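You operate a simulated robot arm through the tools that you are given. There is no shell and no other tool.

You are at the controls of a simulated two-armed robot. One attempt, no reset.

## Task
Feed a ring out, put it in the orange box and close it.
Fine: its lid goes on after the ring; pull the chute knob back again; the other rings stay in the chute.

It is judged by the outcome, as a careful person would: the job done as asked, and still so three seconds after it is handed in. It fails if anything else is knocked over, pushed out of place, dropped, spilled or broken. Lids that push on must go on centred and level and be pressed home; caps that screw on are set level and turned clockwise until they are tight.

## Robot
Two 7-joint arms with fingered hands on one trunk that stands fixed in place. Base frame: the origin is at the foot of the trunk, x ahead of it, y to its left, z up; the work surface is at about z = 76. Readings come in cm, rad, newtons and seconds.
The left shoulder is at [5, 21.4, 86.9], the right one opposite. With the tool pointing down near the work surface each hand reaches from about 42 to 90 cm from the base axis, measured 20 degrees to its own side. Payload 3 kg a hand.
Tool frame (each hand has its own): the origin (TCP) lies between the finger pads and is the grasp point; the fingertips stand 2.6 cm ahead of it; z points along the fingers, y is the line along which they close. The gripper opens to 13.2 cm; its body begins 7.3 cm behind the TCP. The gripper is a hand of 3 fingers: y runs from the thumb to the fingers, the wrist lies at [0, 0, -22.9] in the tool frame, and closing takes about 1.5 s.
Orientation is told as [roll, pitch, yaw] about the base's x, y, z axes, in that order, counted from this pose: with the fingers straight down and closing along the base's y, the tool's x points along the base's -x, its y along +y and its z along -z.

## Interface
- The arms move only by the tool step_arm. It takes "left_series", "right_series" or both (then of equal length, played together; a hand with none holds still); each is a list that holds one entry, the list of rows, each a list of 6 numbers: the shift along the tool's x, y, z in cm, then the turn, a rotation vector about the tool's x, y, z in rad. In form: [[[tx, ty, tz, ax, ay, az], ...]]. A call has 1 to 20 rows; each row shifts and turns the commanded pose from where the row before left it, along the tool's axes as they then stand. "left_grip" and "right_grip" are, for a hand that has rows, the opening, from 0 (shut) to 1 (fully open), set as the call begins (left out, the last holds). Rows are played at 5 a second. More than 5 cm and 0.15 rad between two rows, or a gripper value outside its range, and nothing of the call is played. Where a pose cannot be reached the arm comes as near as it can. A force on the tool above 90 N (or 10 N above the force at the start of the call, whichever is more), or a blocked arm, ends the call early, and 0.2 s more pass. Each finger travels about 7.2 cm/s and halts on what it meets, pressing with about 26 N; the grip force reading is that of the motor and also rises with nothing between the fingers. The clock runs only during rows and for 0.2 s after the last one: add rows that do not move to give the fingers time. The reply holds the time, the measured pose of the TCP, the force on the tool along the base axes, the opening and the grip force, in the units named above and with some noise, with the torque about the TCP (base axes, N m) and any sound that the robot's microphone picked up.
- Cameras (640 x 400 px; columns grow to the right, rows downward): "scene" is now at [2.91, 0.2, 148.93]; the picture's right is [0.04, -1.00, 0.00], its down [-0.72, -0.03, -0.69] and it looks along [0.69, 0.03, -0.72] (base axes); focal length 340 px, centre (320, 200). "left" rides on the left gripper at [-6.1, 0.3, -9.2] in its tool frame; the picture's right is [-0.05, -1.00, 0.00], its down [0.83, -0.04, -0.56] and it looks along [0.55, -0.03, 0.83] (tool axes); focal length 230 px, centre (320, 200). "right" rides on the right gripper at [6.1, 0.3, -9.2] in its tool frame; the picture's right is [-0.05, 1.00, 0.00], its down [-0.83, -0.04, -0.56] and it looks along [-0.55, -0.03, 0.83] (tool axes); focal length 230 px, centre (320, 200). There is no depth. A picture from a camera that has moved, and an enlarged one, comes with that camera's place and axes in the base frame and with its lens.
- camera(camera): a new picture of that camera. It takes no simulated time.
- curl_fingers(finger1, finger2, thumb_bend, hand): sets how far each is bent, from 0 (flat) to 100 (curled in); at 30 the hand is open as for a grip, at 70 the pads meet at the TCP. One left out holds its place. A second passes; each finger stops where it meets its share of the squeeze, and holds until it gets a number again. A gripper value or a shape takes the hand back. It gives what a move gives, with no picture; readings hold the bend of each and the force on the fingers (four entries, about 0 where the hand has none), thumb and palm.
- preshape(shape, hand): the hand has 3 fingers and takes this shape, open, in about a second: jaw (thumb against the fingers, like two jaws); tri (thumb and two fingers); tip (a fingertip pinch); poke (one finger out to press); point (the index stretched); flat (the hand flat); cup (the hand cupped); fist (a fist). The gripper value then closes the fingers along that shape, each until it touches; the sizes above hold for jaw. It gives what a move gives, with no picture.
- aim_head(pan, tilt): turns the head with the scene camera to pan (to the left, within 1.501 rad either way) and tilt (down, from -0.506 to 1.204), counted from straight ahead of the robot. It gives what a move gives.
- enlarge(camera, box): a new picture of the part [left, top, right, bottom] of that camera's present view, enlarged. It takes no simulated time.
- finish_job(): hands the job in; it is judged then, once.

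Nothing tells you positions but the pictures and the camera data. Unless the task says otherwise, let go and move clear before handing in.

The tools are called after "Call:" as a command line: name --argument value ..., lists and objects as JSON in quotes. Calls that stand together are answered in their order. step_arm: Moves the arms, as the interface text tells. Its arguments: {"type":"object","properties":{"left_series":{"type":"array","items":{"type":"array","items":{"type":"array","items":{"type":"number"}}}},"left_grip":{"type":"number"},"right_series":{"type":"array","items":{"type":"array","items":{"type":"array","items":{"type":"number"}}}},"right_grip":{"type":"number"}},"required":[]} The other tools are called the same way: preshape (shape, hand) gives the hand a shape; curl_fingers (finger1, finger2, thumb_bend, hand) moves the fingers one by one; aim_head (pan, tilt) turns the head that bears the scene camera; camera (camera) takes a picture; enlarge (camera, box) takes an enlarged picture of a part of a camera's view; finish_job () hands the job in.

At the start:

```text
clock: 0.0
left_position: [63.93, 45.08, 102.97]
left_orientation: [0.001, 0.002, 0.202]
left_contact_force: [0.5, -0.7, -0.2]
left_ft_torque: [-0.01, -0.03, -0.03]
left_finger_gap: 13.19
left_grasp_force: 0.0
left_shape: jaw
left_bend: [30.0, 30.0, 30.0]
left_finger forces: [0.0, 0.0, 0.0, 0.0, 0.0, 0.0]
right_position: [67.78, -19.49, 103.7]
right_orientation: [0.001, 0.0, 0.201]
right_contact_force: [-0.3, 0.0, 0.2]
right_ft_torque: [0.02, -0.01, 0.03]
right_finger_gap: 13.19
right_grasp_force: 0.0
right_shape: jaw
right_bend: [30.0, 30.0, 30.0]
right_finger forces: [0.0, 0.1, 0.0, 0.1, 0.1, 0.0]
head pan, tilt (commanded): [0.042, 0.81]
```

scene: 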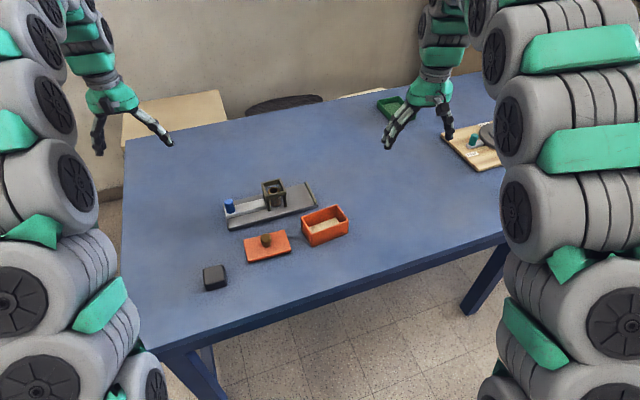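
right: 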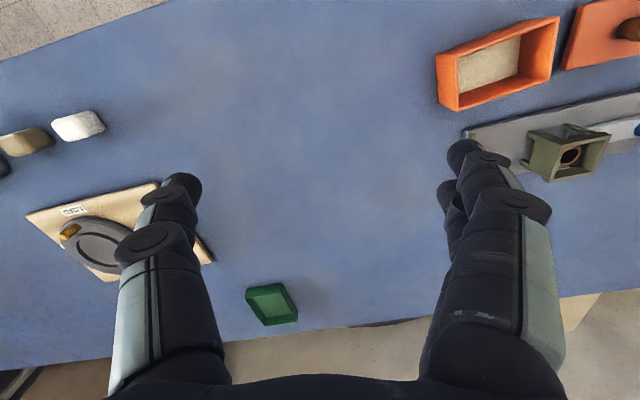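
left: 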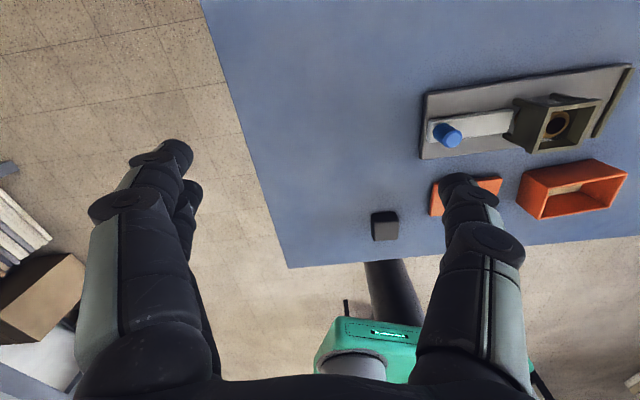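

I see a chute device with a blue knob on a slide, a dark square tower holding rings, an open orange box and its lid with a round knob near the table's front edge. I'll look closer before moving.

Call:
enlarge --camera "scene" --box '[190, 160, 370, 300]'

Call:
enlarge --camera "left" --box '[360, 50, 640, 250]'

Call:
enlarge --camera "right" --box '[420, 0, 640, 200]'

```text
2.86 times, centred on (280, 230) of scene
camera zoom: at [2.91, 0.2, 148.93], right [0.04, -1.0, 0.0], down [-0.72, -0.03, -0.69], along [0.69, 0.03, -0.72], focal length 972 px, centre (434, 114)
```

zoom: 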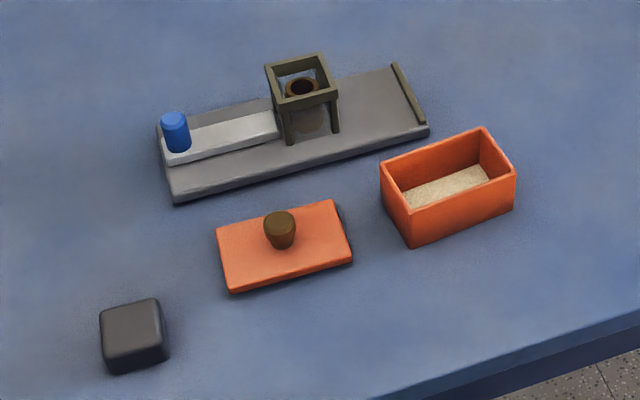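

```text
2.00 times, centred on (500, 150) of left
camera zoom: at [69.75, 46.8, 112.11], right [0.25, -0.97, 0.0], down [-0.81, -0.21, 0.56], along [-0.54, -0.14, -0.83], focal length 460 px, centre (-40, 300)
```

zoom: 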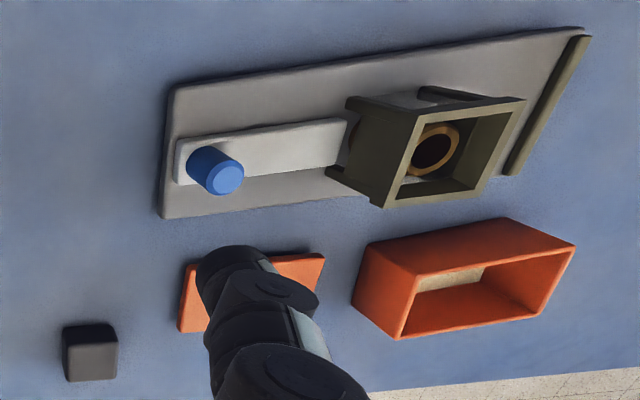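

```text
2.00 times, centred on (530, 100) of right
camera zoom: at [61.85, -20.44, 113.04], right [-0.15, 0.99, 0.0], down [0.82, 0.12, 0.56], along [0.55, 0.08, -0.83], focal length 460 px, centre (-100, 400)
```

zoom: 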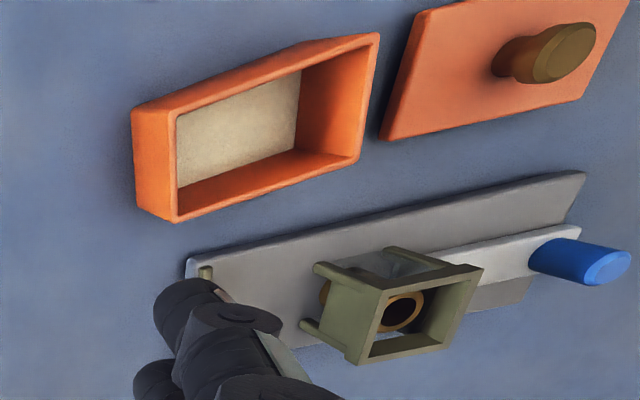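

The chute stands on a tray, with the knob at its left end and a ring tower near the middle. The box and lid are in front of it. I'll take stronger enlargements to measure things precisely.

Call:
enlarge --camera "scene" --box '[220, 172, 324, 237]'

Call:
enlarge --camera "scene" --box '[240, 200, 352, 270]'

Call:
enlarge --camera "left" --box '[480, 60, 640, 160]'

Call:
enlarge --camera "right" --box '[500, 80, 640, 200]'

```text
6.15 times, centred on (272, 204) of scene
camera zoom: at [2.91, 0.2, 148.93], right [0.04, -1.0, 0.0], down [-0.72, -0.03, -0.69], along [0.69, 0.03, -0.72], focal length 2095 px, centre (615, 172)
```

zoom: 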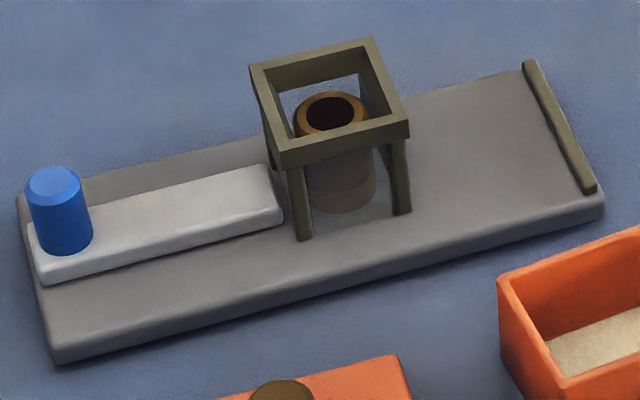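

```text
5.71 times, centred on (296, 235) of scene
camera zoom: at [2.91, 0.2, 148.93], right [0.04, -1.0, 0.0], down [-0.72, -0.03, -0.69], along [0.69, 0.03, -0.72], focal length 1945 px, centre (457, 0)
```

zoom: 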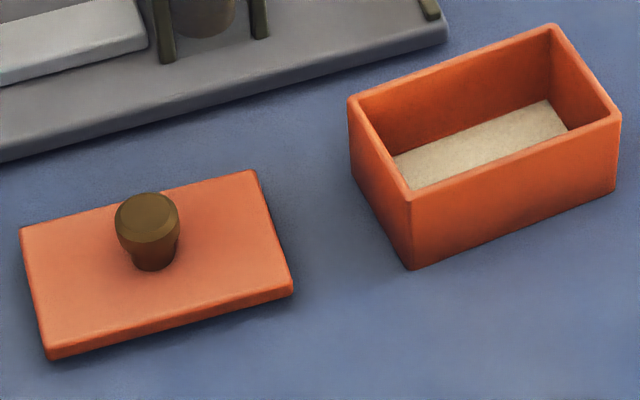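

```text
4.00 times, centred on (560, 110) of left
camera zoom: at [69.75, 46.8, 112.11], right [0.25, -0.97, 0.0], down [-0.81, -0.21, 0.56], along [-0.54, -0.14, -0.83], focal length 920 px, centre (-640, 560)
```

zoom: 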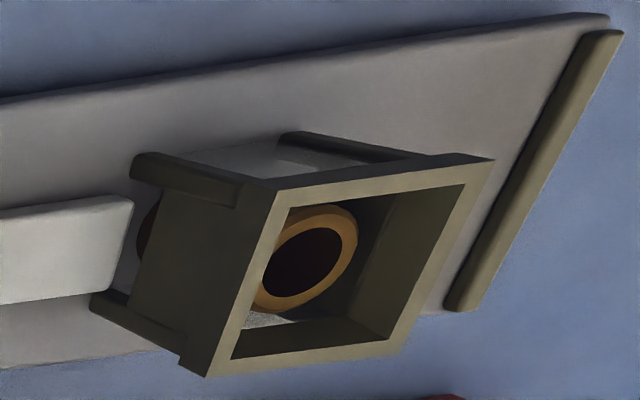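

```text
3.33 times, centred on (570, 140) of right
camera zoom: at [61.85, -20.44, 113.04], right [-0.15, 0.99, 0.0], down [0.82, 0.12, 0.56], along [0.55, 0.08, -0.83], focal length 767 px, centre (-513, 400)
```

zoom: 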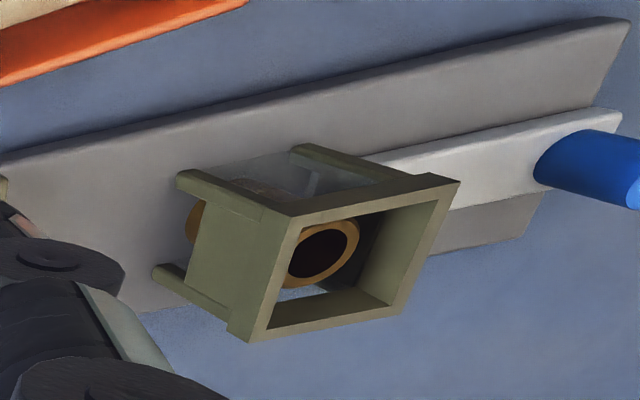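

The chute lies at about 0.4 rad, with the knob near (64.9, 27.8) and the tower centred near (69.9, 16.0). Next I'll check the hand's finger layout and look at the hand shapes before choosing a grip.

Call:
enlarge --camera "scene" --box '[60, 50, 200, 170]'

Call:
enlarge --camera "scene" --box '[360, 50, 500, 170]'

Call:
camera --camera "left"

```text
3.33 times, centred on (130, 110) of scene
camera zoom: at [2.91, 0.2, 148.93], right [0.04, -1.0, 0.0], down [-0.72, -0.03, -0.69], along [0.69, 0.03, -0.72], focal length 1135 px, centre (953, 500)
```

zoom: 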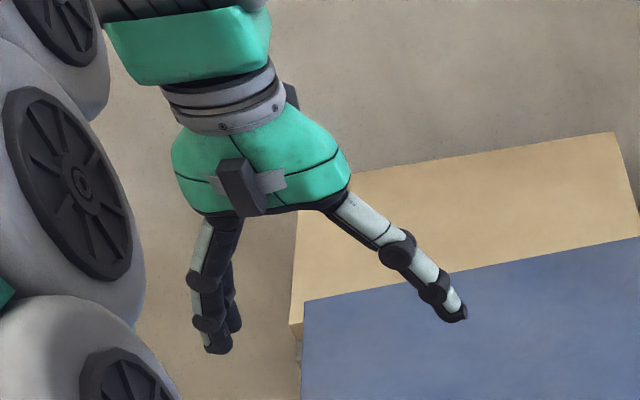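

```text
3.33 times, centred on (430, 110) of scene
camera zoom: at [2.91, 0.2, 148.93], right [0.04, -1.0, 0.0], down [-0.72, -0.03, -0.69], along [0.69, 0.03, -0.72], focal length 1135 px, centre (-47, 500)
```

zoom: 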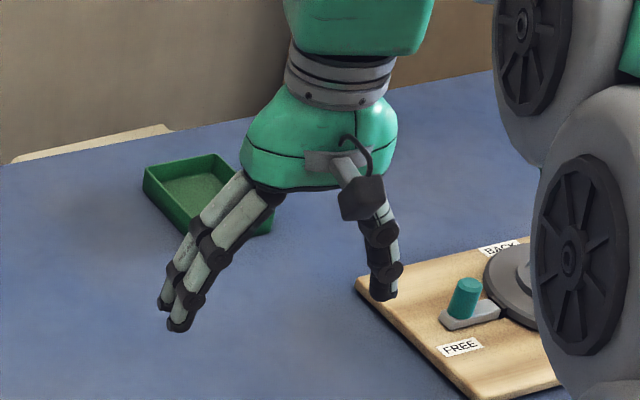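

```text
taken
camera left: at [69.75, 46.8, 112.11], right [0.25, -0.97, 0.0], down [-0.81, -0.21, 0.56], along [-0.54, -0.14, -0.83], focal length 230 px, centre (320, 200)
```

left: 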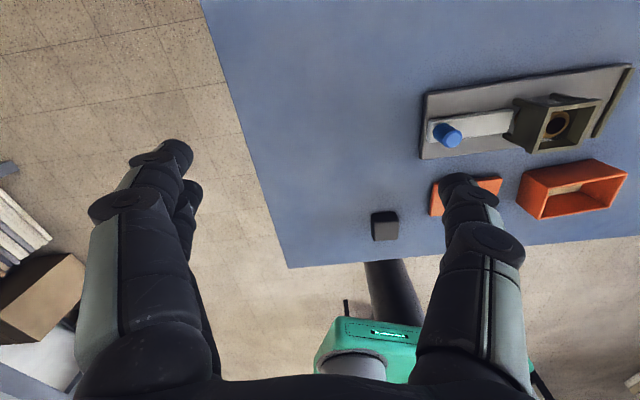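

There's another board on the right with a lever and labels such as "FREE" and "BACK". I'll look at it to see whether it relates to the chute.

Call:
enlarge --camera "right" --box '[0, 90, 320, 340]'

Call:
enlarge --camera "scene" --box '[380, 80, 520, 180]'

Call:
aim_head --pan -0.4 --tilt 0.7

```text
1.60 times, centred on (160, 215) of right
camera zoom: at [61.85, -20.44, 113.04], right [-0.15, 0.99, 0.0], down [0.82, 0.12, 0.56], along [0.55, 0.08, -0.83], focal length 368 px, centre (576, 176)
```

zoom: 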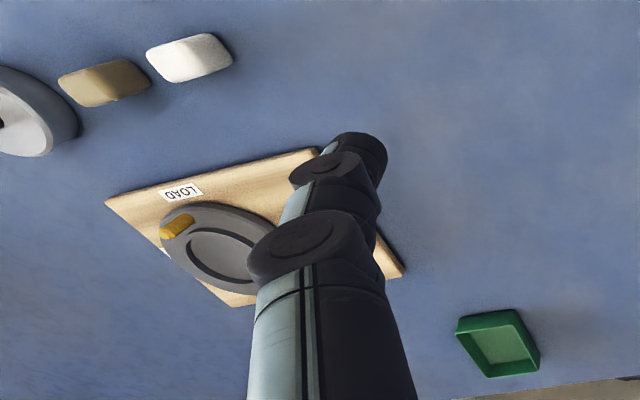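

```text
4.00 times, centred on (450, 130) of scene
camera zoom: at [2.91, 0.2, 148.93], right [0.04, -1.0, 0.0], down [-0.72, -0.03, -0.69], along [0.69, 0.03, -0.72], focal length 1362 px, centre (-200, 480)
```

zoom: 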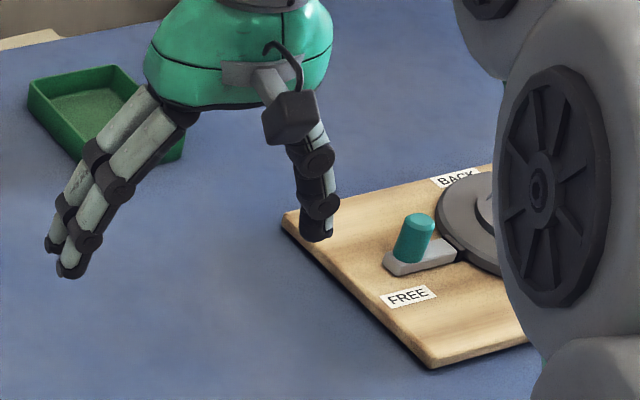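

```text
clock: 0.9
left_position: [63.83, 45.14, 102.95]
left_orientation: [0.0, 0.001, 0.202]
left_contact_force: [0.2, 0.5, -0.1]
left_ft_torque: [0.01, 0.0, 0.02]
left_finger_gap: 13.2
left_grasp_force: 0.0
left_shape: jaw
left_bend: [30.0, 30.0, 30.0]
left_finger forces: [0.0, 0.0, 0.0, 0.0, 0.0, 0.1]
right_position: [67.82, -19.42, 103.75]
right_orientation: [0.001, 0.001, 0.2]
right_contact_force: [0.5, -0.1, -0.7]
right_ft_torque: [-0.02, -0.01, -0.02]
right_finger_gap: 13.21
right_grasp_force: 0.0
right_shape: jaw
right_bend: [30.0, 30.0, 30.0]
right_finger forces: [0.0, 0.0, 0.0, 0.0, 0.1, 0.1]
head pan, tilt (commanded): [-0.4, 0.7]
```

The right board is a separate station (turntable) that this job doesn't involve, so I'll leave it alone. I'll aim the head at the chute and try the fingertip pinch on the left hand to see its geometry.

Call:
aim_head --pan 0.22 --tilt 0.82

Call:
preshape --shape "tip" --hand "left"

Call:
camera --camera "left"

Call:
camera --camera "scene"

```text
clock: 1.9
left_position: [63.97, 45.22, 102.83]
left_orientation: [-0.001, 0.001, 0.201]
left_contact_force: [-0.3, 0.7, -0.5]
left_ft_torque: [-0.01, 0.01, -0.01]
left_finger_gap: 13.18
left_grasp_force: 0.0
left_shape: jaw
left_bend: [30.0, 30.0, 30.0]
left_finger forces: [0.1, 0.0, 0.0, 0.1, 0.0, 0.1]
right_position: [67.92, -19.56, 103.74]
right_orientation: [0.0, 0.0, 0.201]
right_contact_force: [0.5, -0.1, 0.0]
right_ft_torque: [0.0, 0.01, 0.01]
right_finger_gap: 13.2
right_grasp_force: 0.1
right_shape: jaw
right_bend: [30.0, 30.0, 30.0]
right_finger forces: [0.0, 0.0, 0.0, 0.1, 0.0, 0.0]
head pan, tilt (commanded): [0.22, 0.82]
```

```text
clock: 2.8
left_position: [63.9, 45.24, 102.88]
left_orientation: [0.0, -0.001, 0.203]
left_contact_force: [0.5, -0.4, 0.9]
left_ft_torque: [0.02, 0.0, 0.02]
left_finger_gap: 13.19
left_grasp_force: 0.0
left_shape: tip
left_bend: [30.0, 30.0, 30.0]
left_finger forces: [0.0, 0.1, 0.1, 0.0, 0.0, 0.1]
right_position: [67.9, -19.63, 103.72]
right_orientation: [-0.001, -0.001, 0.201]
right_contact_force: [0.0, 0.3, 0.8]
right_ft_torque: [-0.01, -0.01, 0.01]
right_finger_gap: 13.22
right_grasp_force: 0.1
right_shape: jaw
right_bend: [30.0, 30.0, 30.0]
right_finger forces: [0.0, 0.1, 0.0, 0.0, 0.0, 0.0]
head pan, tilt (commanded): [0.22, 0.82]
```

```text
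taken
camera left: at [69.75, 46.8, 112.11], right [0.25, -0.97, 0.0], down [-0.81, -0.21, 0.56], along [-0.54, -0.14, -0.83], focal length 230 px, centre (320, 200)
```

left: 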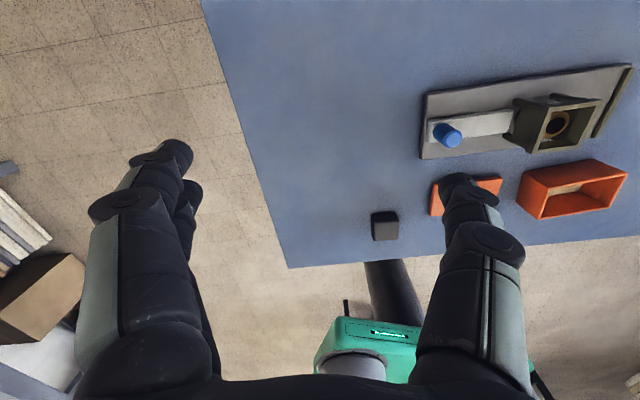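

```text
taken
camera scene: at [2.67, 1.61, 148.85], right [0.22, -0.98, 0.0], down [-0.71, -0.16, -0.68], along [0.67, 0.15, -0.73], focal length 340 px, centre (320, 200)
```

scene: 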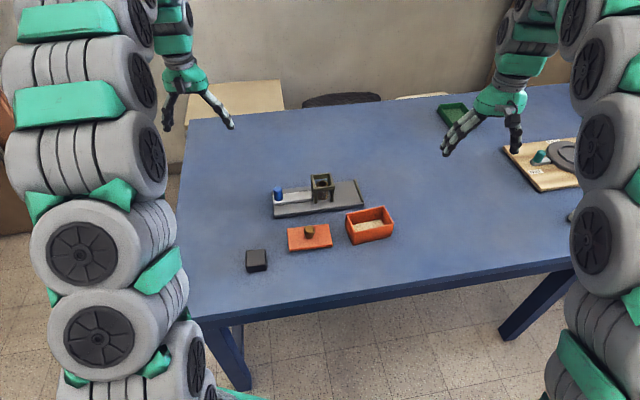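

The tip shape opens the same as jaw. I'll close it partly in free air to about knob width and see how the fingers sit.

Call:
step_arm --left_series '[[[0, 0, 0, 0, 0, 0], [0, 0, 0, 0, 0, 0], [0, 0, 0, 0, 0, 0], [0, 0, 0, 0, 0, 0], [0, 0, 0, 0, 0, 0], [0, 0, 0, 0, 0, 0], [0, 0, 0, 0, 0, 0]]]' --left_grip 0.2

Call:
camera --camera "left"

Call:
enlarge --camera "scene" --box '[130, 50, 260, 140]'

Call:
preshape --shape "jaw" --hand "left"

Call:
step_arm --left_series '[[[0, 0, 0, 0, 0, 0], [0, 0, 0, 0, 0, 0], [0, 0, 0, 0, 0, 0], [0, 0, 0, 0, 0, 0], [0, 0, 0, 0, 0, 0], [0, 0, 0, 0, 0, 0], [0, 0, 0, 0, 0, 0]]]' --left_grip 0.2

Call:
camera --camera "left"

Call:
enlarge --camera "scene" --box '[130, 50, 260, 140]'

```text
clock: 4.4
left_position: [63.84, 45.17, 102.99]
left_orientation: [0.002, -0.001, 0.204]
left_contact_force: [1.0, -0.2, -0.6]
left_ft_torque: [-0.02, 0.03, 0.0]
left_finger_gap: 2.68
left_grasp_force: 0.1
left_shape: tip
left_bend: [73.0, 73.0, 70.0]
left_finger forces: [0.1, 0.0, 0.1, 0.0, 0.0, 0.0]
right_position: [67.96, -19.45, 103.73]
right_orientation: [0.0, -0.001, 0.201]
right_contact_force: [-0.4, -0.7, -0.5]
right_ft_torque: [-0.02, -0.01, -0.01]
right_finger_gap: 13.2
right_grasp_force: 0.1
right_shape: jaw
right_bend: [30.0, 30.0, 30.0]
right_finger forces: [0.1, 0.0, 0.1, 0.0, 0.1, 0.1]
head pan, tilt (commanded): [0.22, 0.82]
```

```text
taken
camera left: at [69.75, 46.8, 112.11], right [0.25, -0.97, 0.0], down [-0.81, -0.21, 0.56], along [-0.54, -0.14, -0.83], focal length 230 px, centre (320, 200)
```

left: 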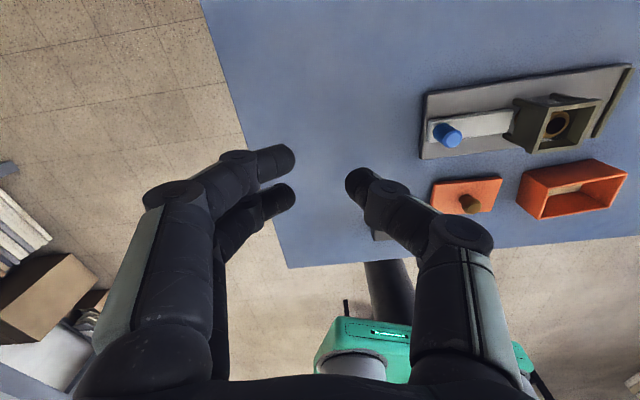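

```text
4.44 times, centred on (195, 95) of scene
camera zoom: at [2.67, 1.61, 148.85], right [0.22, -0.98, 0.0], down [-0.71, -0.16, -0.68], along [0.67, 0.15, -0.73], focal length 1513 px, centre (876, 667)
```

zoom: 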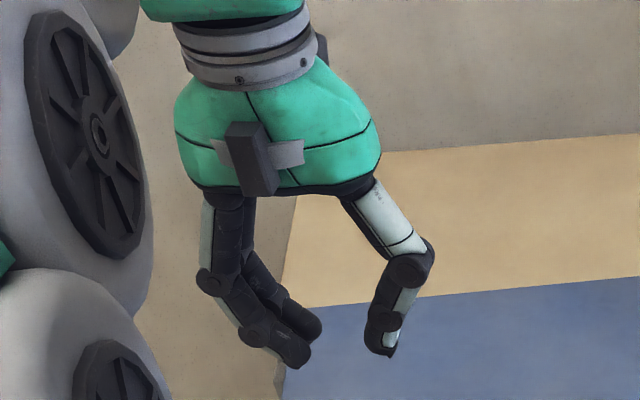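

```text
clock: 5.3
left_position: [64.01, 45.27, 102.87]
left_orientation: [0.0, 0.002, 0.203]
left_contact_force: [0.2, 0.2, 0.3]
left_ft_torque: [0.0, 0.0, 0.0]
left_finger_gap: 13.21
left_grasp_force: 0.1
left_shape: jaw
left_bend: [30.0, 30.0, 30.0]
left_finger forces: [0.1, 0.1, 0.1, 0.0, 0.1, 0.0]
right_position: [67.89, -19.57, 103.74]
right_orientation: [-0.001, 0.0, 0.2]
right_contact_force: [-0.3, -1.1, -0.2]
right_ft_torque: [-0.02, -0.02, -0.02]
right_finger_gap: 13.16
right_grasp_force: 0.1
right_shape: jaw
right_bend: [30.0, 30.0, 30.0]
right_finger forces: [0.0, 0.1, 0.0, 0.0, 0.0, 0.0]
head pan, tilt (commanded): [0.22, 0.82]
```

```text
clock: 6.9
left_position: [63.82, 45.32, 102.95]
left_orientation: [-0.001, 0.001, 0.203]
left_contact_force: [-0.5, -0.6, 1.4]
left_ft_torque: [-0.02, -0.03, -0.05]
left_finger_gap: 2.7
left_grasp_force: 0.0
left_shape: jaw
left_bend: [73.0, 73.0, 70.0]
left_finger forces: [0.1, 0.0, 0.0, 0.1, 0.0, 0.0]
right_position: [67.88, -19.5, 103.71]
right_orientation: [0.0, 0.001, 0.201]
right_contact_force: [-0.5, 0.4, -0.3]
right_ft_torque: [-0.01, -0.03, 0.05]
right_finger_gap: 13.17
right_grasp_force: 0.0
right_shape: jaw
right_bend: [30.0, 30.0, 30.0]
right_finger forces: [0.1, 0.0, 0.0, 0.0, 0.0, 0.0]
head pan, tilt (commanded): [0.22, 0.82]
```

```text
taken
camera left: at [69.75, 46.8, 112.12], right [0.25, -0.97, 0.0], down [-0.81, -0.21, 0.56], along [-0.54, -0.14, -0.83], focal length 230 px, centre (320, 200)
```

left: 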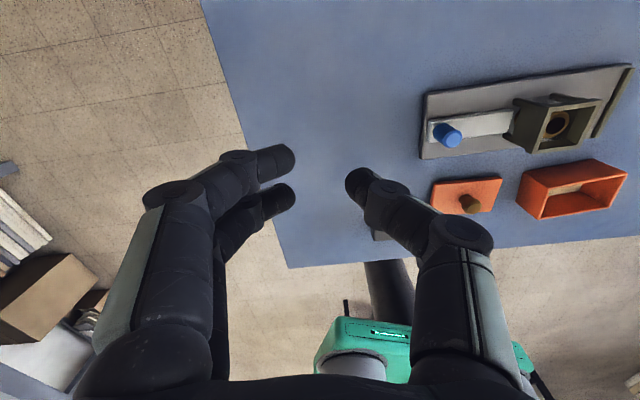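

```text
4.44 times, centred on (195, 95) of scene
camera zoom: at [2.67, 1.61, 148.85], right [0.22, -0.98, 0.0], down [-0.71, -0.16, -0.68], along [0.67, 0.15, -0.73], focal length 1513 px, centre (876, 667)
```

zoom: 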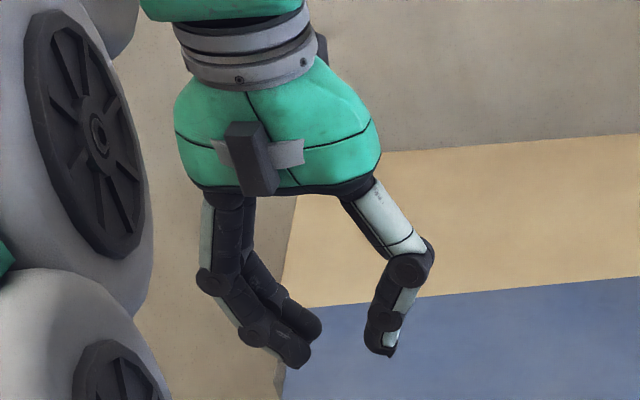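

Jaw and tip behave alike, with the two fingers about 2.3 cm apart. I'll open the left hand, bring it above the knob and turn it so the fingers close across the slide, with thumb and fingers clear of the tower.

Call:
step_arm --left_series '[[[0.5, -3.45, 0.6, 0, 0, 0], [0.5, -3.45, 0.6, 0, 0, 0], [0.5, -3.45, 0.6, 0, 0, 0], [0.5, -3.45, 0.6, 0, 0, 0], [0.48, -3.45, 0.6, 0, 0, 0], [0, 0, 0, 0, 0, 0.137], [0, 0, 0, 0, 0, 0.137], [0, 0, 0, 0, 0, 0.137], [0, 0, 0, 0, 0, 0.137], [0, 0, 0, 0, 0, 0.137], [0, 0, 0, 0, 0, 0.137], [0, 0, 0, 0, 0, 0.137], [0, 0, 0, 0, 0, 0.137], [0, 0, 0, 0, 0, 0.137], [0, 0, 0, 0, 0, 0.137], [0, 0, 0, 0, 0, 0]]]' --left_grip 1.0

Call:
camera --camera "scene"

Call:
camera --camera "left"

```text
clock: 10.3
left_position: [64.9, 27.8, 99.98]
left_orientation: [0.0, 0.0, -1.17]
left_contact_force: [-0.9, -0.8, -0.1]
left_ft_torque: [0.0, -0.01, 0.02]
left_finger_gap: 13.19
left_grasp_force: 0.0
left_shape: jaw
left_bend: [30.0, 30.0, 30.0]
left_finger forces: [0.0, 0.0, 0.0, 0.0, 0.1, 0.0]
right_position: [67.8, -19.52, 103.69]
right_orientation: [0.001, 0.0, 0.202]
right_contact_force: [0.1, -0.5, 0.3]
right_ft_torque: [-0.03, 0.01, -0.01]
right_finger_gap: 13.18
right_grasp_force: 0.0
right_shape: jaw
right_bend: [30.0, 30.0, 30.0]
right_finger forces: [0.0, 0.0, 0.0, 0.0, 0.0, 0.0]
head pan, tilt (commanded): [0.22, 0.82]
```

```text
taken
camera scene: at [2.67, 1.61, 148.85], right [0.22, -0.98, 0.0], down [-0.71, -0.16, -0.68], along [0.67, 0.15, -0.73], focal length 340 px, centre (320, 200)
```

scene: 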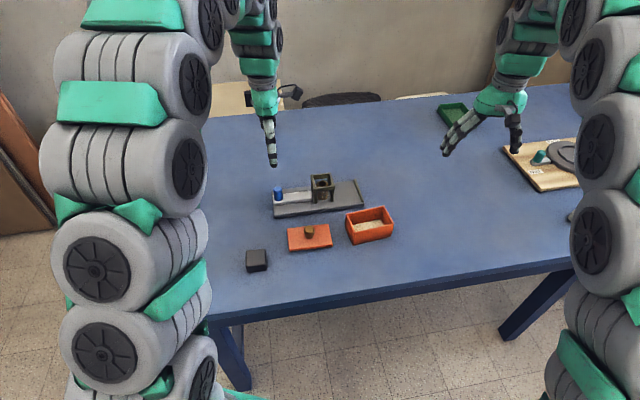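

```text
taken
camera left: at [67.5, 22.3, 109.11], right [-0.9, -0.44, 0.0], down [-0.36, 0.75, 0.56], along [-0.24, 0.5, -0.83], focal length 230 px, centre (320, 200)
```

left: 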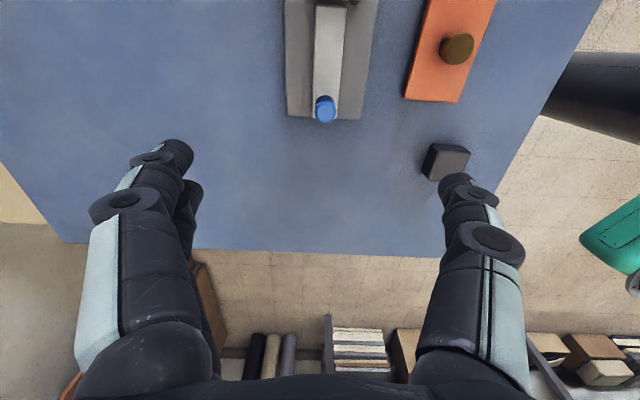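

The arm reaches this pose well and the fingers line up across the slide. I'll enlarge both views to fix the knob's exact place.

Call:
enlarge --camera "left" --box '[260, 0, 420, 140]'

Call:
enlarge --camera "scene" --box '[262, 165, 374, 225]'

```text
2.86 times, centred on (340, 70) of left
camera zoom: at [67.5, 22.3, 109.11], right [-0.9, -0.44, 0.0], down [-0.36, 0.75, 0.56], along [-0.24, 0.5, -0.83], focal length 657 px, centre (263, 571)
```

zoom: 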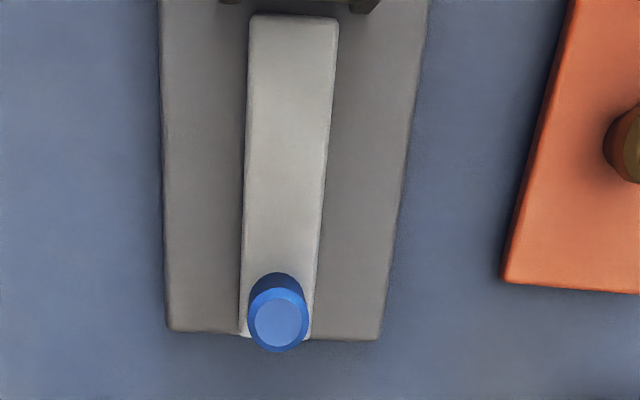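

```text
5.71 times, centred on (318, 195) of scene
camera zoom: at [2.67, 1.61, 148.85], right [0.22, -0.98, 0.0], down [-0.71, -0.16, -0.68], along [0.67, 0.15, -0.73], focal length 1945 px, centre (331, 229)
```

zoom: 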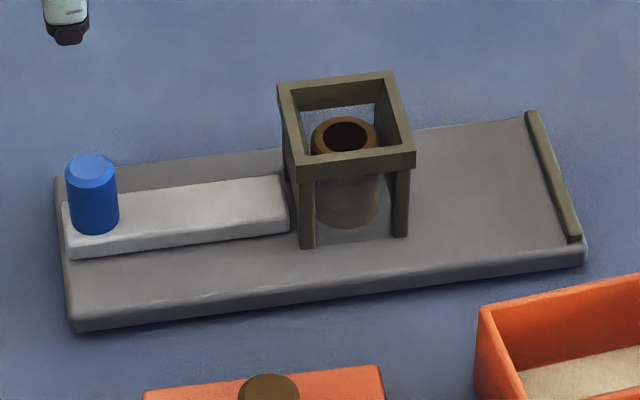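

By triangulation, the knob centre is at about (64.3, 27.3) with its top at z≈82.7. The slide top is ≈79.2 and the tray top ≈77.5. I'll narrow the opening, centre over the knob, and descend to just above it.

Call:
step_arm --left_series '[[[-0.12, -0.36, 2.5, 0, 0, 0], [-0.11, -0.37, 2.5, 0, 0, 0], [0, 0, 2.5, 0, 0, 0], [0, 0, 2.5, 0, 0, 0], [0, 0, 2.0, 0, 0, 0], [0, 0, 0, 0, 0, 0]]]' --left_grip 0.5

Call:
camera --camera "left"

Call:
enlarge --camera "scene" --box '[232, 120, 374, 225]'

```text
clock: 11.7
left_position: [64.31, 27.34, 87.94]
left_orientation: [-0.001, -0.001, -1.168]
left_contact_force: [-0.4, -0.7, -0.3]
left_ft_torque: [0.05, -0.02, 0.01]
left_finger_gap: 6.66
left_grasp_force: 0.0
left_shape: jaw
left_bend: [73.0, 73.0, 70.0]
left_finger forces: [0.1, 0.0, 0.0, 0.1, 0.1, 0.0]
right_position: [67.97, -19.57, 103.79]
right_orientation: [0.0, 0.001, 0.199]
right_contact_force: [-0.1, -0.2, 0.0]
right_ft_torque: [0.01, 0.01, -0.02]
right_finger_gap: 13.2
right_grasp_force: 0.0
right_shape: jaw
right_bend: [30.0, 30.0, 30.0]
right_finger forces: [0.0, 0.0, 0.2, 0.0, 0.1, 0.0]
head pan, tilt (commanded): [0.22, 0.82]
```

```text
taken
camera left: at [66.91, 21.86, 97.02], right [-0.9, -0.44, 0.0], down [-0.36, 0.75, 0.56], along [-0.24, 0.5, -0.83], focal length 230 px, centre (320, 200)
```

left: 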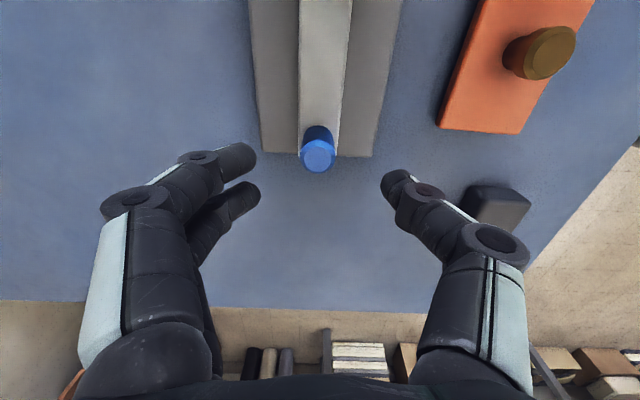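

```text
3.81 times, centred on (303, 172) of scene
camera zoom: at [2.67, 1.61, 148.85], right [0.22, -0.98, 0.0], down [-0.71, -0.16, -0.68], along [0.67, 0.15, -0.73], focal length 1297 px, centre (385, 305)
```

zoom: 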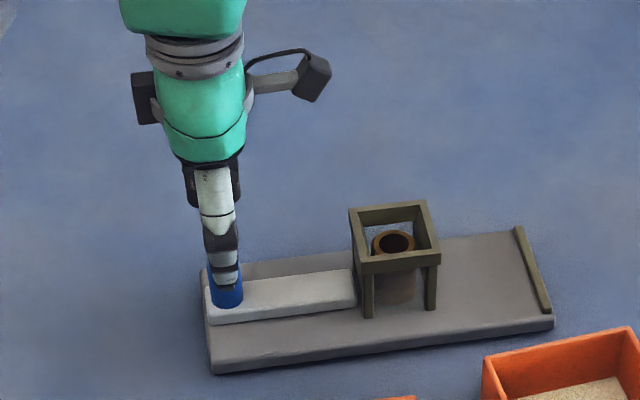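

The knob sits centred between the fingers. I'll lower to grip height and close.

Call:
step_arm --left_series '[[[0, 0, 1.5, 0, 0, 0], [0, 0, 1.5, 0, 0, 0], [0, 0, 1.5, 0, 0, 0], [0, 0, 1.4, 0, 0, 0], [0, 0, 0, 0, 0, 0]]]'

Call:
step_arm --left_series '[[[0, 0, 0, 0, 0, 0], [0, 0, 0, 0, 0, 0], [0, 0, 0, 0, 0, 0], [0, 0, 0, 0, 0, 0], [0, 0, 0, 0, 0, 0], [0, 0, 0, 0, 0, 0]]]' --left_grip 0.1

Call:
camera --camera "left"

Call:
enlarge --camera "scene" --box '[262, 130, 374, 225]'

```text
clock: 12.9
left_position: [64.39, 27.34, 81.97]
left_orientation: [0.0, 0.001, -1.167]
left_contact_force: [0.0, 0.0, 0.0]
left_ft_torque: [0.0, 0.04, 0.01]
left_finger_gap: 6.65
left_grasp_force: 0.1
left_shape: jaw
left_bend: [73.0, 73.0, 70.0]
left_finger forces: [0.0, 0.1, 0.0, 0.0, 0.0, 0.0]
right_position: [67.8, -19.5, 103.68]
right_orientation: [0.0, 0.0, 0.202]
right_contact_force: [0.1, 0.2, 0.2]
right_ft_torque: [-0.02, 0.0, 0.06]
right_finger_gap: 13.2
right_grasp_force: 0.0
right_shape: jaw
right_bend: [30.0, 30.0, 30.0]
right_finger forces: [0.0, 0.0, 0.0, 0.1, 0.0, 0.0]
head pan, tilt (commanded): [0.22, 0.82]
```

```text
clock: 14.3
left_position: [64.38, 27.38, 81.97]
left_orientation: [0.0, 0.0, -1.17]
left_contact_force: [2.1, 1.0, 3.7]
left_ft_torque: [0.16, -0.34, 0.06]
left_finger_gap: 1.74
left_grasp_force: 26.5
left_shape: jaw
left_bend: [72.0, 72.0, 70.0]
left_finger forces: [13.2, 13.3, 0.0, 0.0, 22.4, 0.0]
right_position: [67.91, -19.47, 103.86]
right_orientation: [0.001, 0.001, 0.199]
right_contact_force: [1.2, 0.5, -0.2]
right_ft_torque: [0.0, 0.03, -0.03]
right_finger_gap: 13.2
right_grasp_force: 0.0
right_shape: jaw
right_bend: [30.0, 30.0, 30.0]
right_finger forces: [0.1, 0.0, 0.0, 0.0, 0.0, 0.0]
head pan, tilt (commanded): [0.22, 0.82]
```

```text
taken
camera left: at [66.98, 21.85, 91.18], right [-0.9, -0.44, 0.0], down [-0.37, 0.75, 0.56], along [-0.24, 0.5, -0.83], focal length 230 px, centre (320, 200)
```

left: 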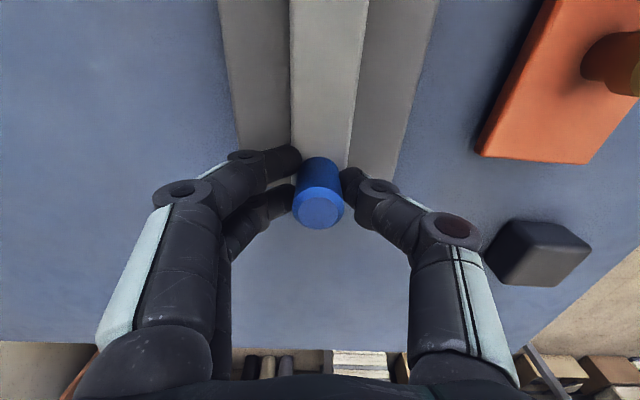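

```text
4.21 times, centred on (318, 178) of scene
camera zoom: at [2.67, 1.61, 148.85], right [0.22, -0.98, 0.0], down [-0.71, -0.16, -0.68], along [0.67, 0.15, -0.73], focal length 1433 px, centre (328, 295)
```

zoom: 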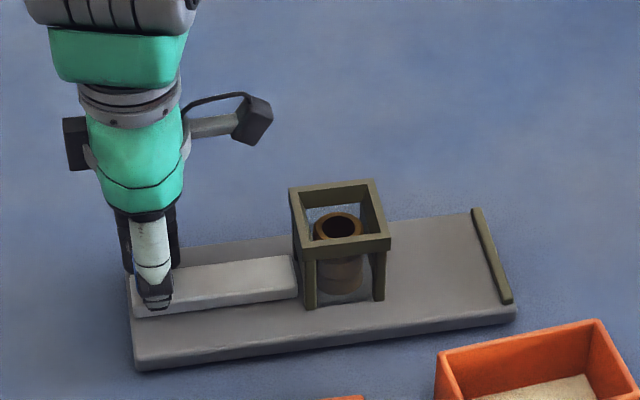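

The knob is held firmly between thumb and fingers. Now I'll push it slowly toward the tower, starting with 3 cm.

Call:
step_arm --left_series '[[[-0.4, 0, 0, 0, 0, 0], [-0.5, 0, 0, 0, 0, 0], [-0.5, 0, 0, 0, 0, 0], [-0.5, 0, 0, 0, 0, 0], [-0.5, 0, 0, 0, 0, 0], [-0.6, 0, 0, 0, 0, 0], [0, 0, 0, 0, 0, 0]]]'

Call:
camera --camera "left"

Call:
enlarge --camera "scene" --box '[262, 130, 374, 225]'

```text
clock: 15.9
left_position: [65.42, 24.55, 81.9]
left_orientation: [0.001, 0.001, -1.17]
left_contact_force: [1.3, 0.9, 6.5]
left_ft_torque: [0.21, -0.41, 0.05]
left_finger_gap: 1.75
left_grasp_force: 26.0
left_shape: jaw
left_bend: [72.0, 72.0, 70.0]
left_finger forces: [14.3, 14.5, 0.0, 0.0, 23.4, 0.0]
right_position: [67.85, -19.48, 103.71]
right_orientation: [-0.001, 0.0, 0.202]
right_contact_force: [-0.8, -1.1, 0.0]
right_ft_torque: [0.03, 0.0, 0.02]
right_finger_gap: 13.19
right_grasp_force: 0.1
right_shape: jaw
right_bend: [30.0, 30.0, 30.0]
right_finger forces: [0.0, 0.0, 0.0, 0.0, 0.0, 0.0]
head pan, tilt (commanded): [0.22, 0.82]
```

```text
taken
camera left: at [68.13, 19.06, 91.18], right [-0.9, -0.44, 0.0], down [-0.36, 0.75, 0.56], along [-0.24, 0.5, -0.83], focal length 230 px, centre (320, 200)
```

left: 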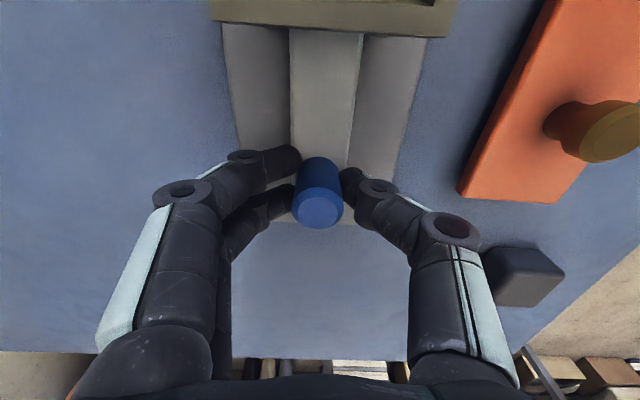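

```text
4.21 times, centred on (318, 178) of scene
camera zoom: at [2.67, 1.61, 148.85], right [0.22, -0.98, 0.0], down [-0.71, -0.16, -0.68], along [0.67, 0.15, -0.73], focal length 1433 px, centre (328, 295)
```

zoom: 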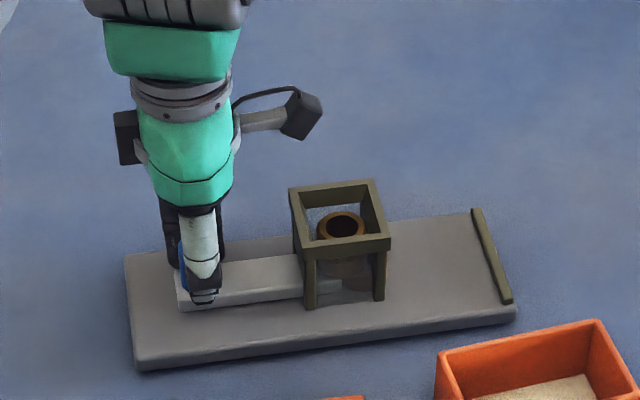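

The slide follows and the bottom ring is moving out under the stack. I'll continue the push, watching the forces.

Call:
step_arm --left_series '[[[-0.5, 0, 0, 0, 0, 0], [-0.5, 0, 0, 0, 0, 0], [-0.5, 0, 0, 0, 0, 0], [-0.5, 0, 0, 0, 0, 0], [-0.5, 0, 0, 0, 0, 0], [-0.5, 0, 0, 0, 0, 0], [0, 0, 0, 0, 0, 0]]]'

Call:
camera --camera "left"

Call:
enlarge --camera "scene" --box '[262, 130, 374, 225]'

```text
clock: 17.5
left_position: [66.63, 21.7, 82.07]
left_orientation: [0.001, 0.0, -1.168]
left_contact_force: [-2.0, 0.6, 0.1]
left_ft_torque: [0.12, -0.15, 0.05]
left_finger_gap: 1.68
left_grasp_force: 25.7
left_shape: jaw
left_bend: [72.0, 72.0, 70.0]
left_finger forces: [11.2, 11.4, 0.1, 0.1, 23.2, 0.0]
right_position: [67.84, -19.5, 103.66]
right_orientation: [-0.002, -0.001, 0.2]
right_contact_force: [-0.6, -0.7, -0.1]
right_ft_torque: [-0.02, -0.02, 0.01]
right_finger_gap: 13.18
right_grasp_force: 0.1
right_shape: jaw
right_bend: [30.0, 30.0, 30.0]
right_finger forces: [0.0, 0.1, 0.1, 0.0, 0.0, 0.1]
head pan, tilt (commanded): [0.22, 0.82]
```

```text
taken
camera left: at [69.3, 16.26, 91.21], right [-0.9, -0.44, 0.0], down [-0.36, 0.75, 0.56], along [-0.24, 0.5, -0.83], focal length 230 px, centre (320, 200)
```

left: 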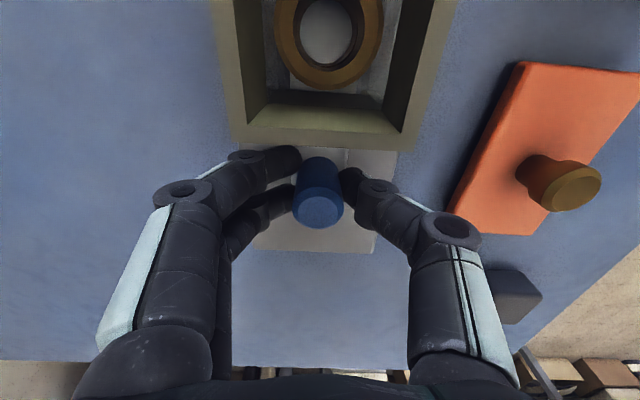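

```text
4.21 times, centred on (318, 178) of scene
camera zoom: at [2.68, 1.61, 148.85], right [0.22, -0.98, 0.0], down [-0.71, -0.16, -0.68], along [0.67, 0.15, -0.73], focal length 1433 px, centre (328, 295)
```

zoom: 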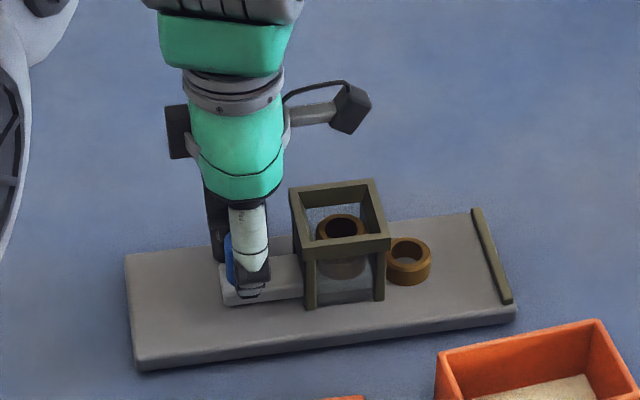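

The ring has come out on the right of the tower. I'll push slightly further to give it clearance, in small steps.

Call:
step_arm --left_series '[[[-0.2, 0, 0, 0, 0, 0], [-0.2, 0, 0, 0, 0, 0], [-0.2, 0, 0, 0, 0, 0], [-0.2, 0, 0, 0, 0, 0], [0, 0, 0, 0, 0, 0]]]'

Call:
camera --camera "left"

Call:
enlarge --camera "scene" --box '[290, 155, 374, 215]'

```text
clock: 18.7
left_position: [67.0, 21.08, 81.93]
left_orientation: [0.0, 0.0, -1.167]
left_contact_force: [-3.2, -0.3, -0.6]
left_ft_torque: [0.06, -0.16, 0.05]
left_finger_gap: 1.7
left_grasp_force: 26.1
left_shape: jaw
left_bend: [72.0, 72.0, 70.0]
left_finger forces: [11.6, 11.6, 0.0, 0.0, 24.8, 0.0]
right_position: [67.91, -19.59, 103.69]
right_orientation: [0.001, 0.0, 0.201]
right_contact_force: [-0.2, -0.4, -0.3]
right_ft_torque: [-0.02, -0.02, -0.03]
right_finger_gap: 13.18
right_grasp_force: 0.1
right_shape: jaw
right_bend: [30.0, 30.0, 30.0]
right_finger forces: [0.0, 0.0, 0.1, 0.0, 0.0, 0.0]
head pan, tilt (commanded): [0.22, 0.82]
```

```text
taken
camera left: at [69.63, 15.54, 91.21], right [-0.9, -0.44, 0.0], down [-0.37, 0.75, 0.56], along [-0.24, 0.5, -0.83], focal length 230 px, centre (320, 200)
```

left: 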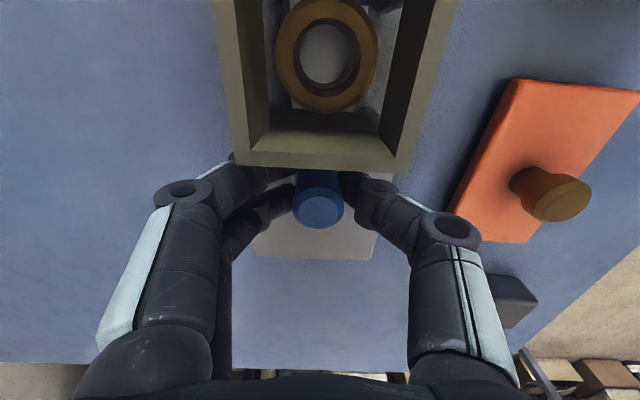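

```text
6.67 times, centred on (332, 185) of scene
camera zoom: at [2.68, 1.61, 148.85], right [0.22, -0.98, 0.0], down [-0.71, -0.16, -0.68], along [0.67, 0.15, -0.73], focal length 2269 px, centre (240, 300)
```

zoom: 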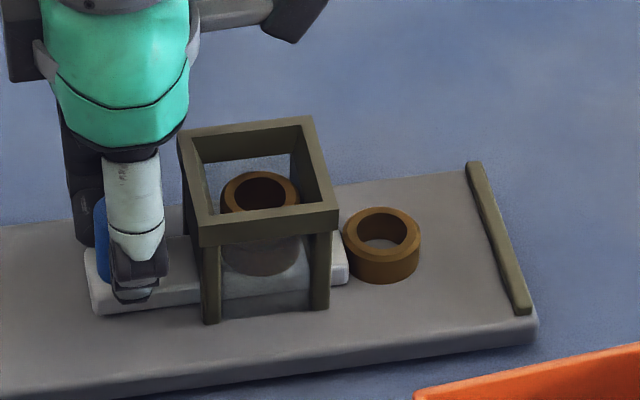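

The ring is fully out on the tray and the rest of the stack is still in the tower. Now I'll pull the knob back the same 6.8 cm.

Call:
step_arm --left_series '[[[0.3, 0, 0, 0, 0, 0], [0.5, 0, 0, 0, 0, 0], [0.5, 0, 0, 0, 0, 0], [0.5, 0, 0, 0, 0, 0], [0.5, 0, 0, 0, 0, 0], [0.5, 0, 0, 0, 0, 0], [0.5, 0, 0, 0, 0, 0], [0.5, 0, 0, 0, 0, 0], [0.5, 0, 0, 0, 0, 0], [0.5, 0, 0, 0, 0, 0], [0.5, 0, 0, 0, 0, 0], [0.5, 0, 0, 0, 0, 0], [0.5, 0, 0, 0, 0, 0], [0.3, 0, 0, 0, 0, 0], [0.2, 0, 0, 0, 0, 0], [0, 0, 0, 0, 0, 0]]]'

Call:
camera --camera "left"

Call:
enlarge --camera "scene" --box '[262, 135, 374, 215]'

```text
clock: 22.1
left_position: [64.2, 27.35, 81.96]
left_orientation: [-0.001, 0.0, -1.168]
left_contact_force: [1.9, -0.6, -0.5]
left_ft_torque: [0.15, -0.37, 0.07]
left_finger_gap: 1.66
left_grasp_force: 26.0
left_shape: jaw
left_bend: [72.0, 72.0, 70.0]
left_finger forces: [13.3, 13.6, 0.0, 0.0, 22.6, 0.0]
right_position: [67.84, -19.52, 103.8]
right_orientation: [0.0, 0.001, 0.2]
right_contact_force: [-0.6, -1.0, 0.7]
right_ft_torque: [-0.05, 0.0, 0.04]
right_finger_gap: 13.2
right_grasp_force: 0.1
right_shape: jaw
right_bend: [30.0, 30.0, 30.0]
right_finger forces: [0.0, 0.0, 0.0, 0.1, 0.1, 0.2]
head pan, tilt (commanded): [0.22, 0.82]
```

```text
taken
camera left: at [66.96, 21.82, 91.21], right [-0.9, -0.44, 0.0], down [-0.37, 0.75, 0.56], along [-0.24, 0.5, -0.83], focal length 230 px, centre (320, 200)
```

left: 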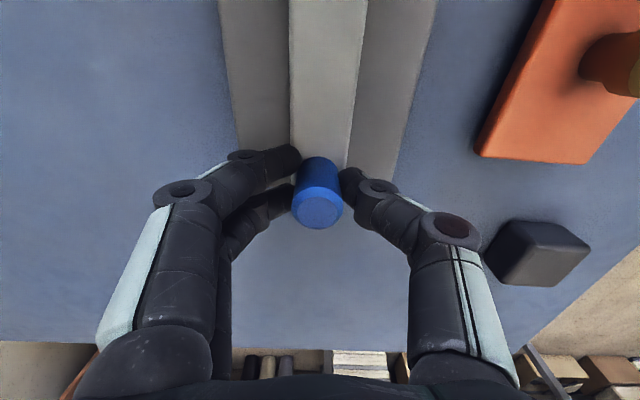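

```text
5.00 times, centred on (318, 175) of scene
camera zoom: at [2.68, 1.61, 148.85], right [0.22, -0.98, 0.0], down [-0.71, -0.16, -0.68], along [0.67, 0.15, -0.73], focal length 1702 px, centre (330, 325)
```

zoom: 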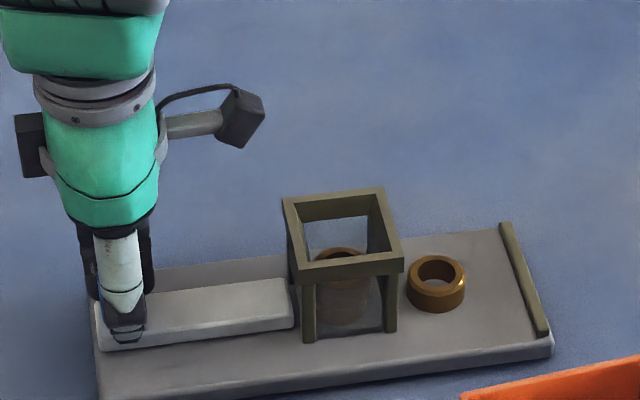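

The knob is back where it started, and the next rings have dropped into place. I'll release the knob and lift clear.

Call:
step_arm --left_series '[[[0, 0, 0, 0, 0, 0], [0, 0, 0, 0, 0, 0], [0, 0, 0, 0, 0, 0], [0, 0, 0, 0, 0, 0], [0, 0, -1.0, 0, 0, 0], [0, 0, -2.0, 0, 0, 0], [0, 0, -3.0, 0, 0, 0], [0, 0, -3.0, 0, 0, 0], [0, 0, -3.0, 0, 0, 0], [0, 0, -3.0, 0, 0, 0], [0, 0, 0, 0, 0, 0]]]' --left_grip 0.5

Call:
enlarge --camera "scene" --box '[262, 155, 374, 225]'

```text
clock: 24.5
left_position: [64.33, 27.32, 97.1]
left_orientation: [-0.002, 0.0, -1.168]
left_contact_force: [-0.6, 1.1, -0.6]
left_ft_torque: [-0.01, 0.0, 0.02]
left_finger_gap: 6.54
left_grasp_force: 0.1
left_shape: jaw
left_bend: [73.0, 73.0, 70.0]
left_finger forces: [0.0, 0.0, 0.0, 0.0, 0.0, 0.0]
right_position: [67.88, -19.54, 103.73]
right_orientation: [-0.001, 0.001, 0.201]
right_contact_force: [0.1, -0.4, -0.5]
right_ft_torque: [0.01, 0.02, 0.0]
right_finger_gap: 13.18
right_grasp_force: 0.0
right_shape: jaw
right_bend: [30.0, 30.0, 30.0]
right_finger forces: [0.0, 0.0, 0.0, 0.0, 0.0, 0.0]
head pan, tilt (commanded): [0.22, 0.82]
```

```text
5.71 times, centred on (318, 190) of scene
camera zoom: at [2.67, 1.61, 148.85], right [0.22, -0.98, 0.0], down [-0.71, -0.16, -0.68], along [0.67, 0.15, -0.73], focal length 1945 px, centre (331, 257)
```

zoom: 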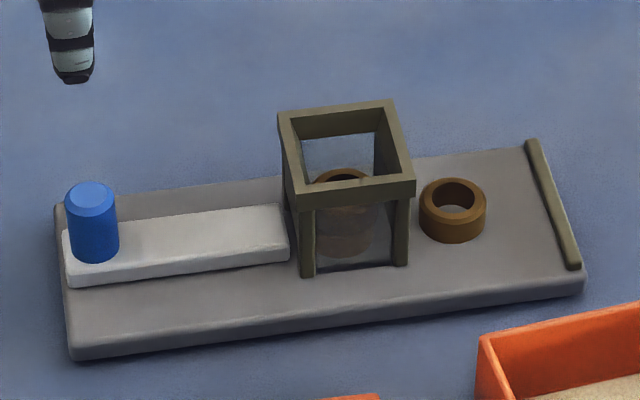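

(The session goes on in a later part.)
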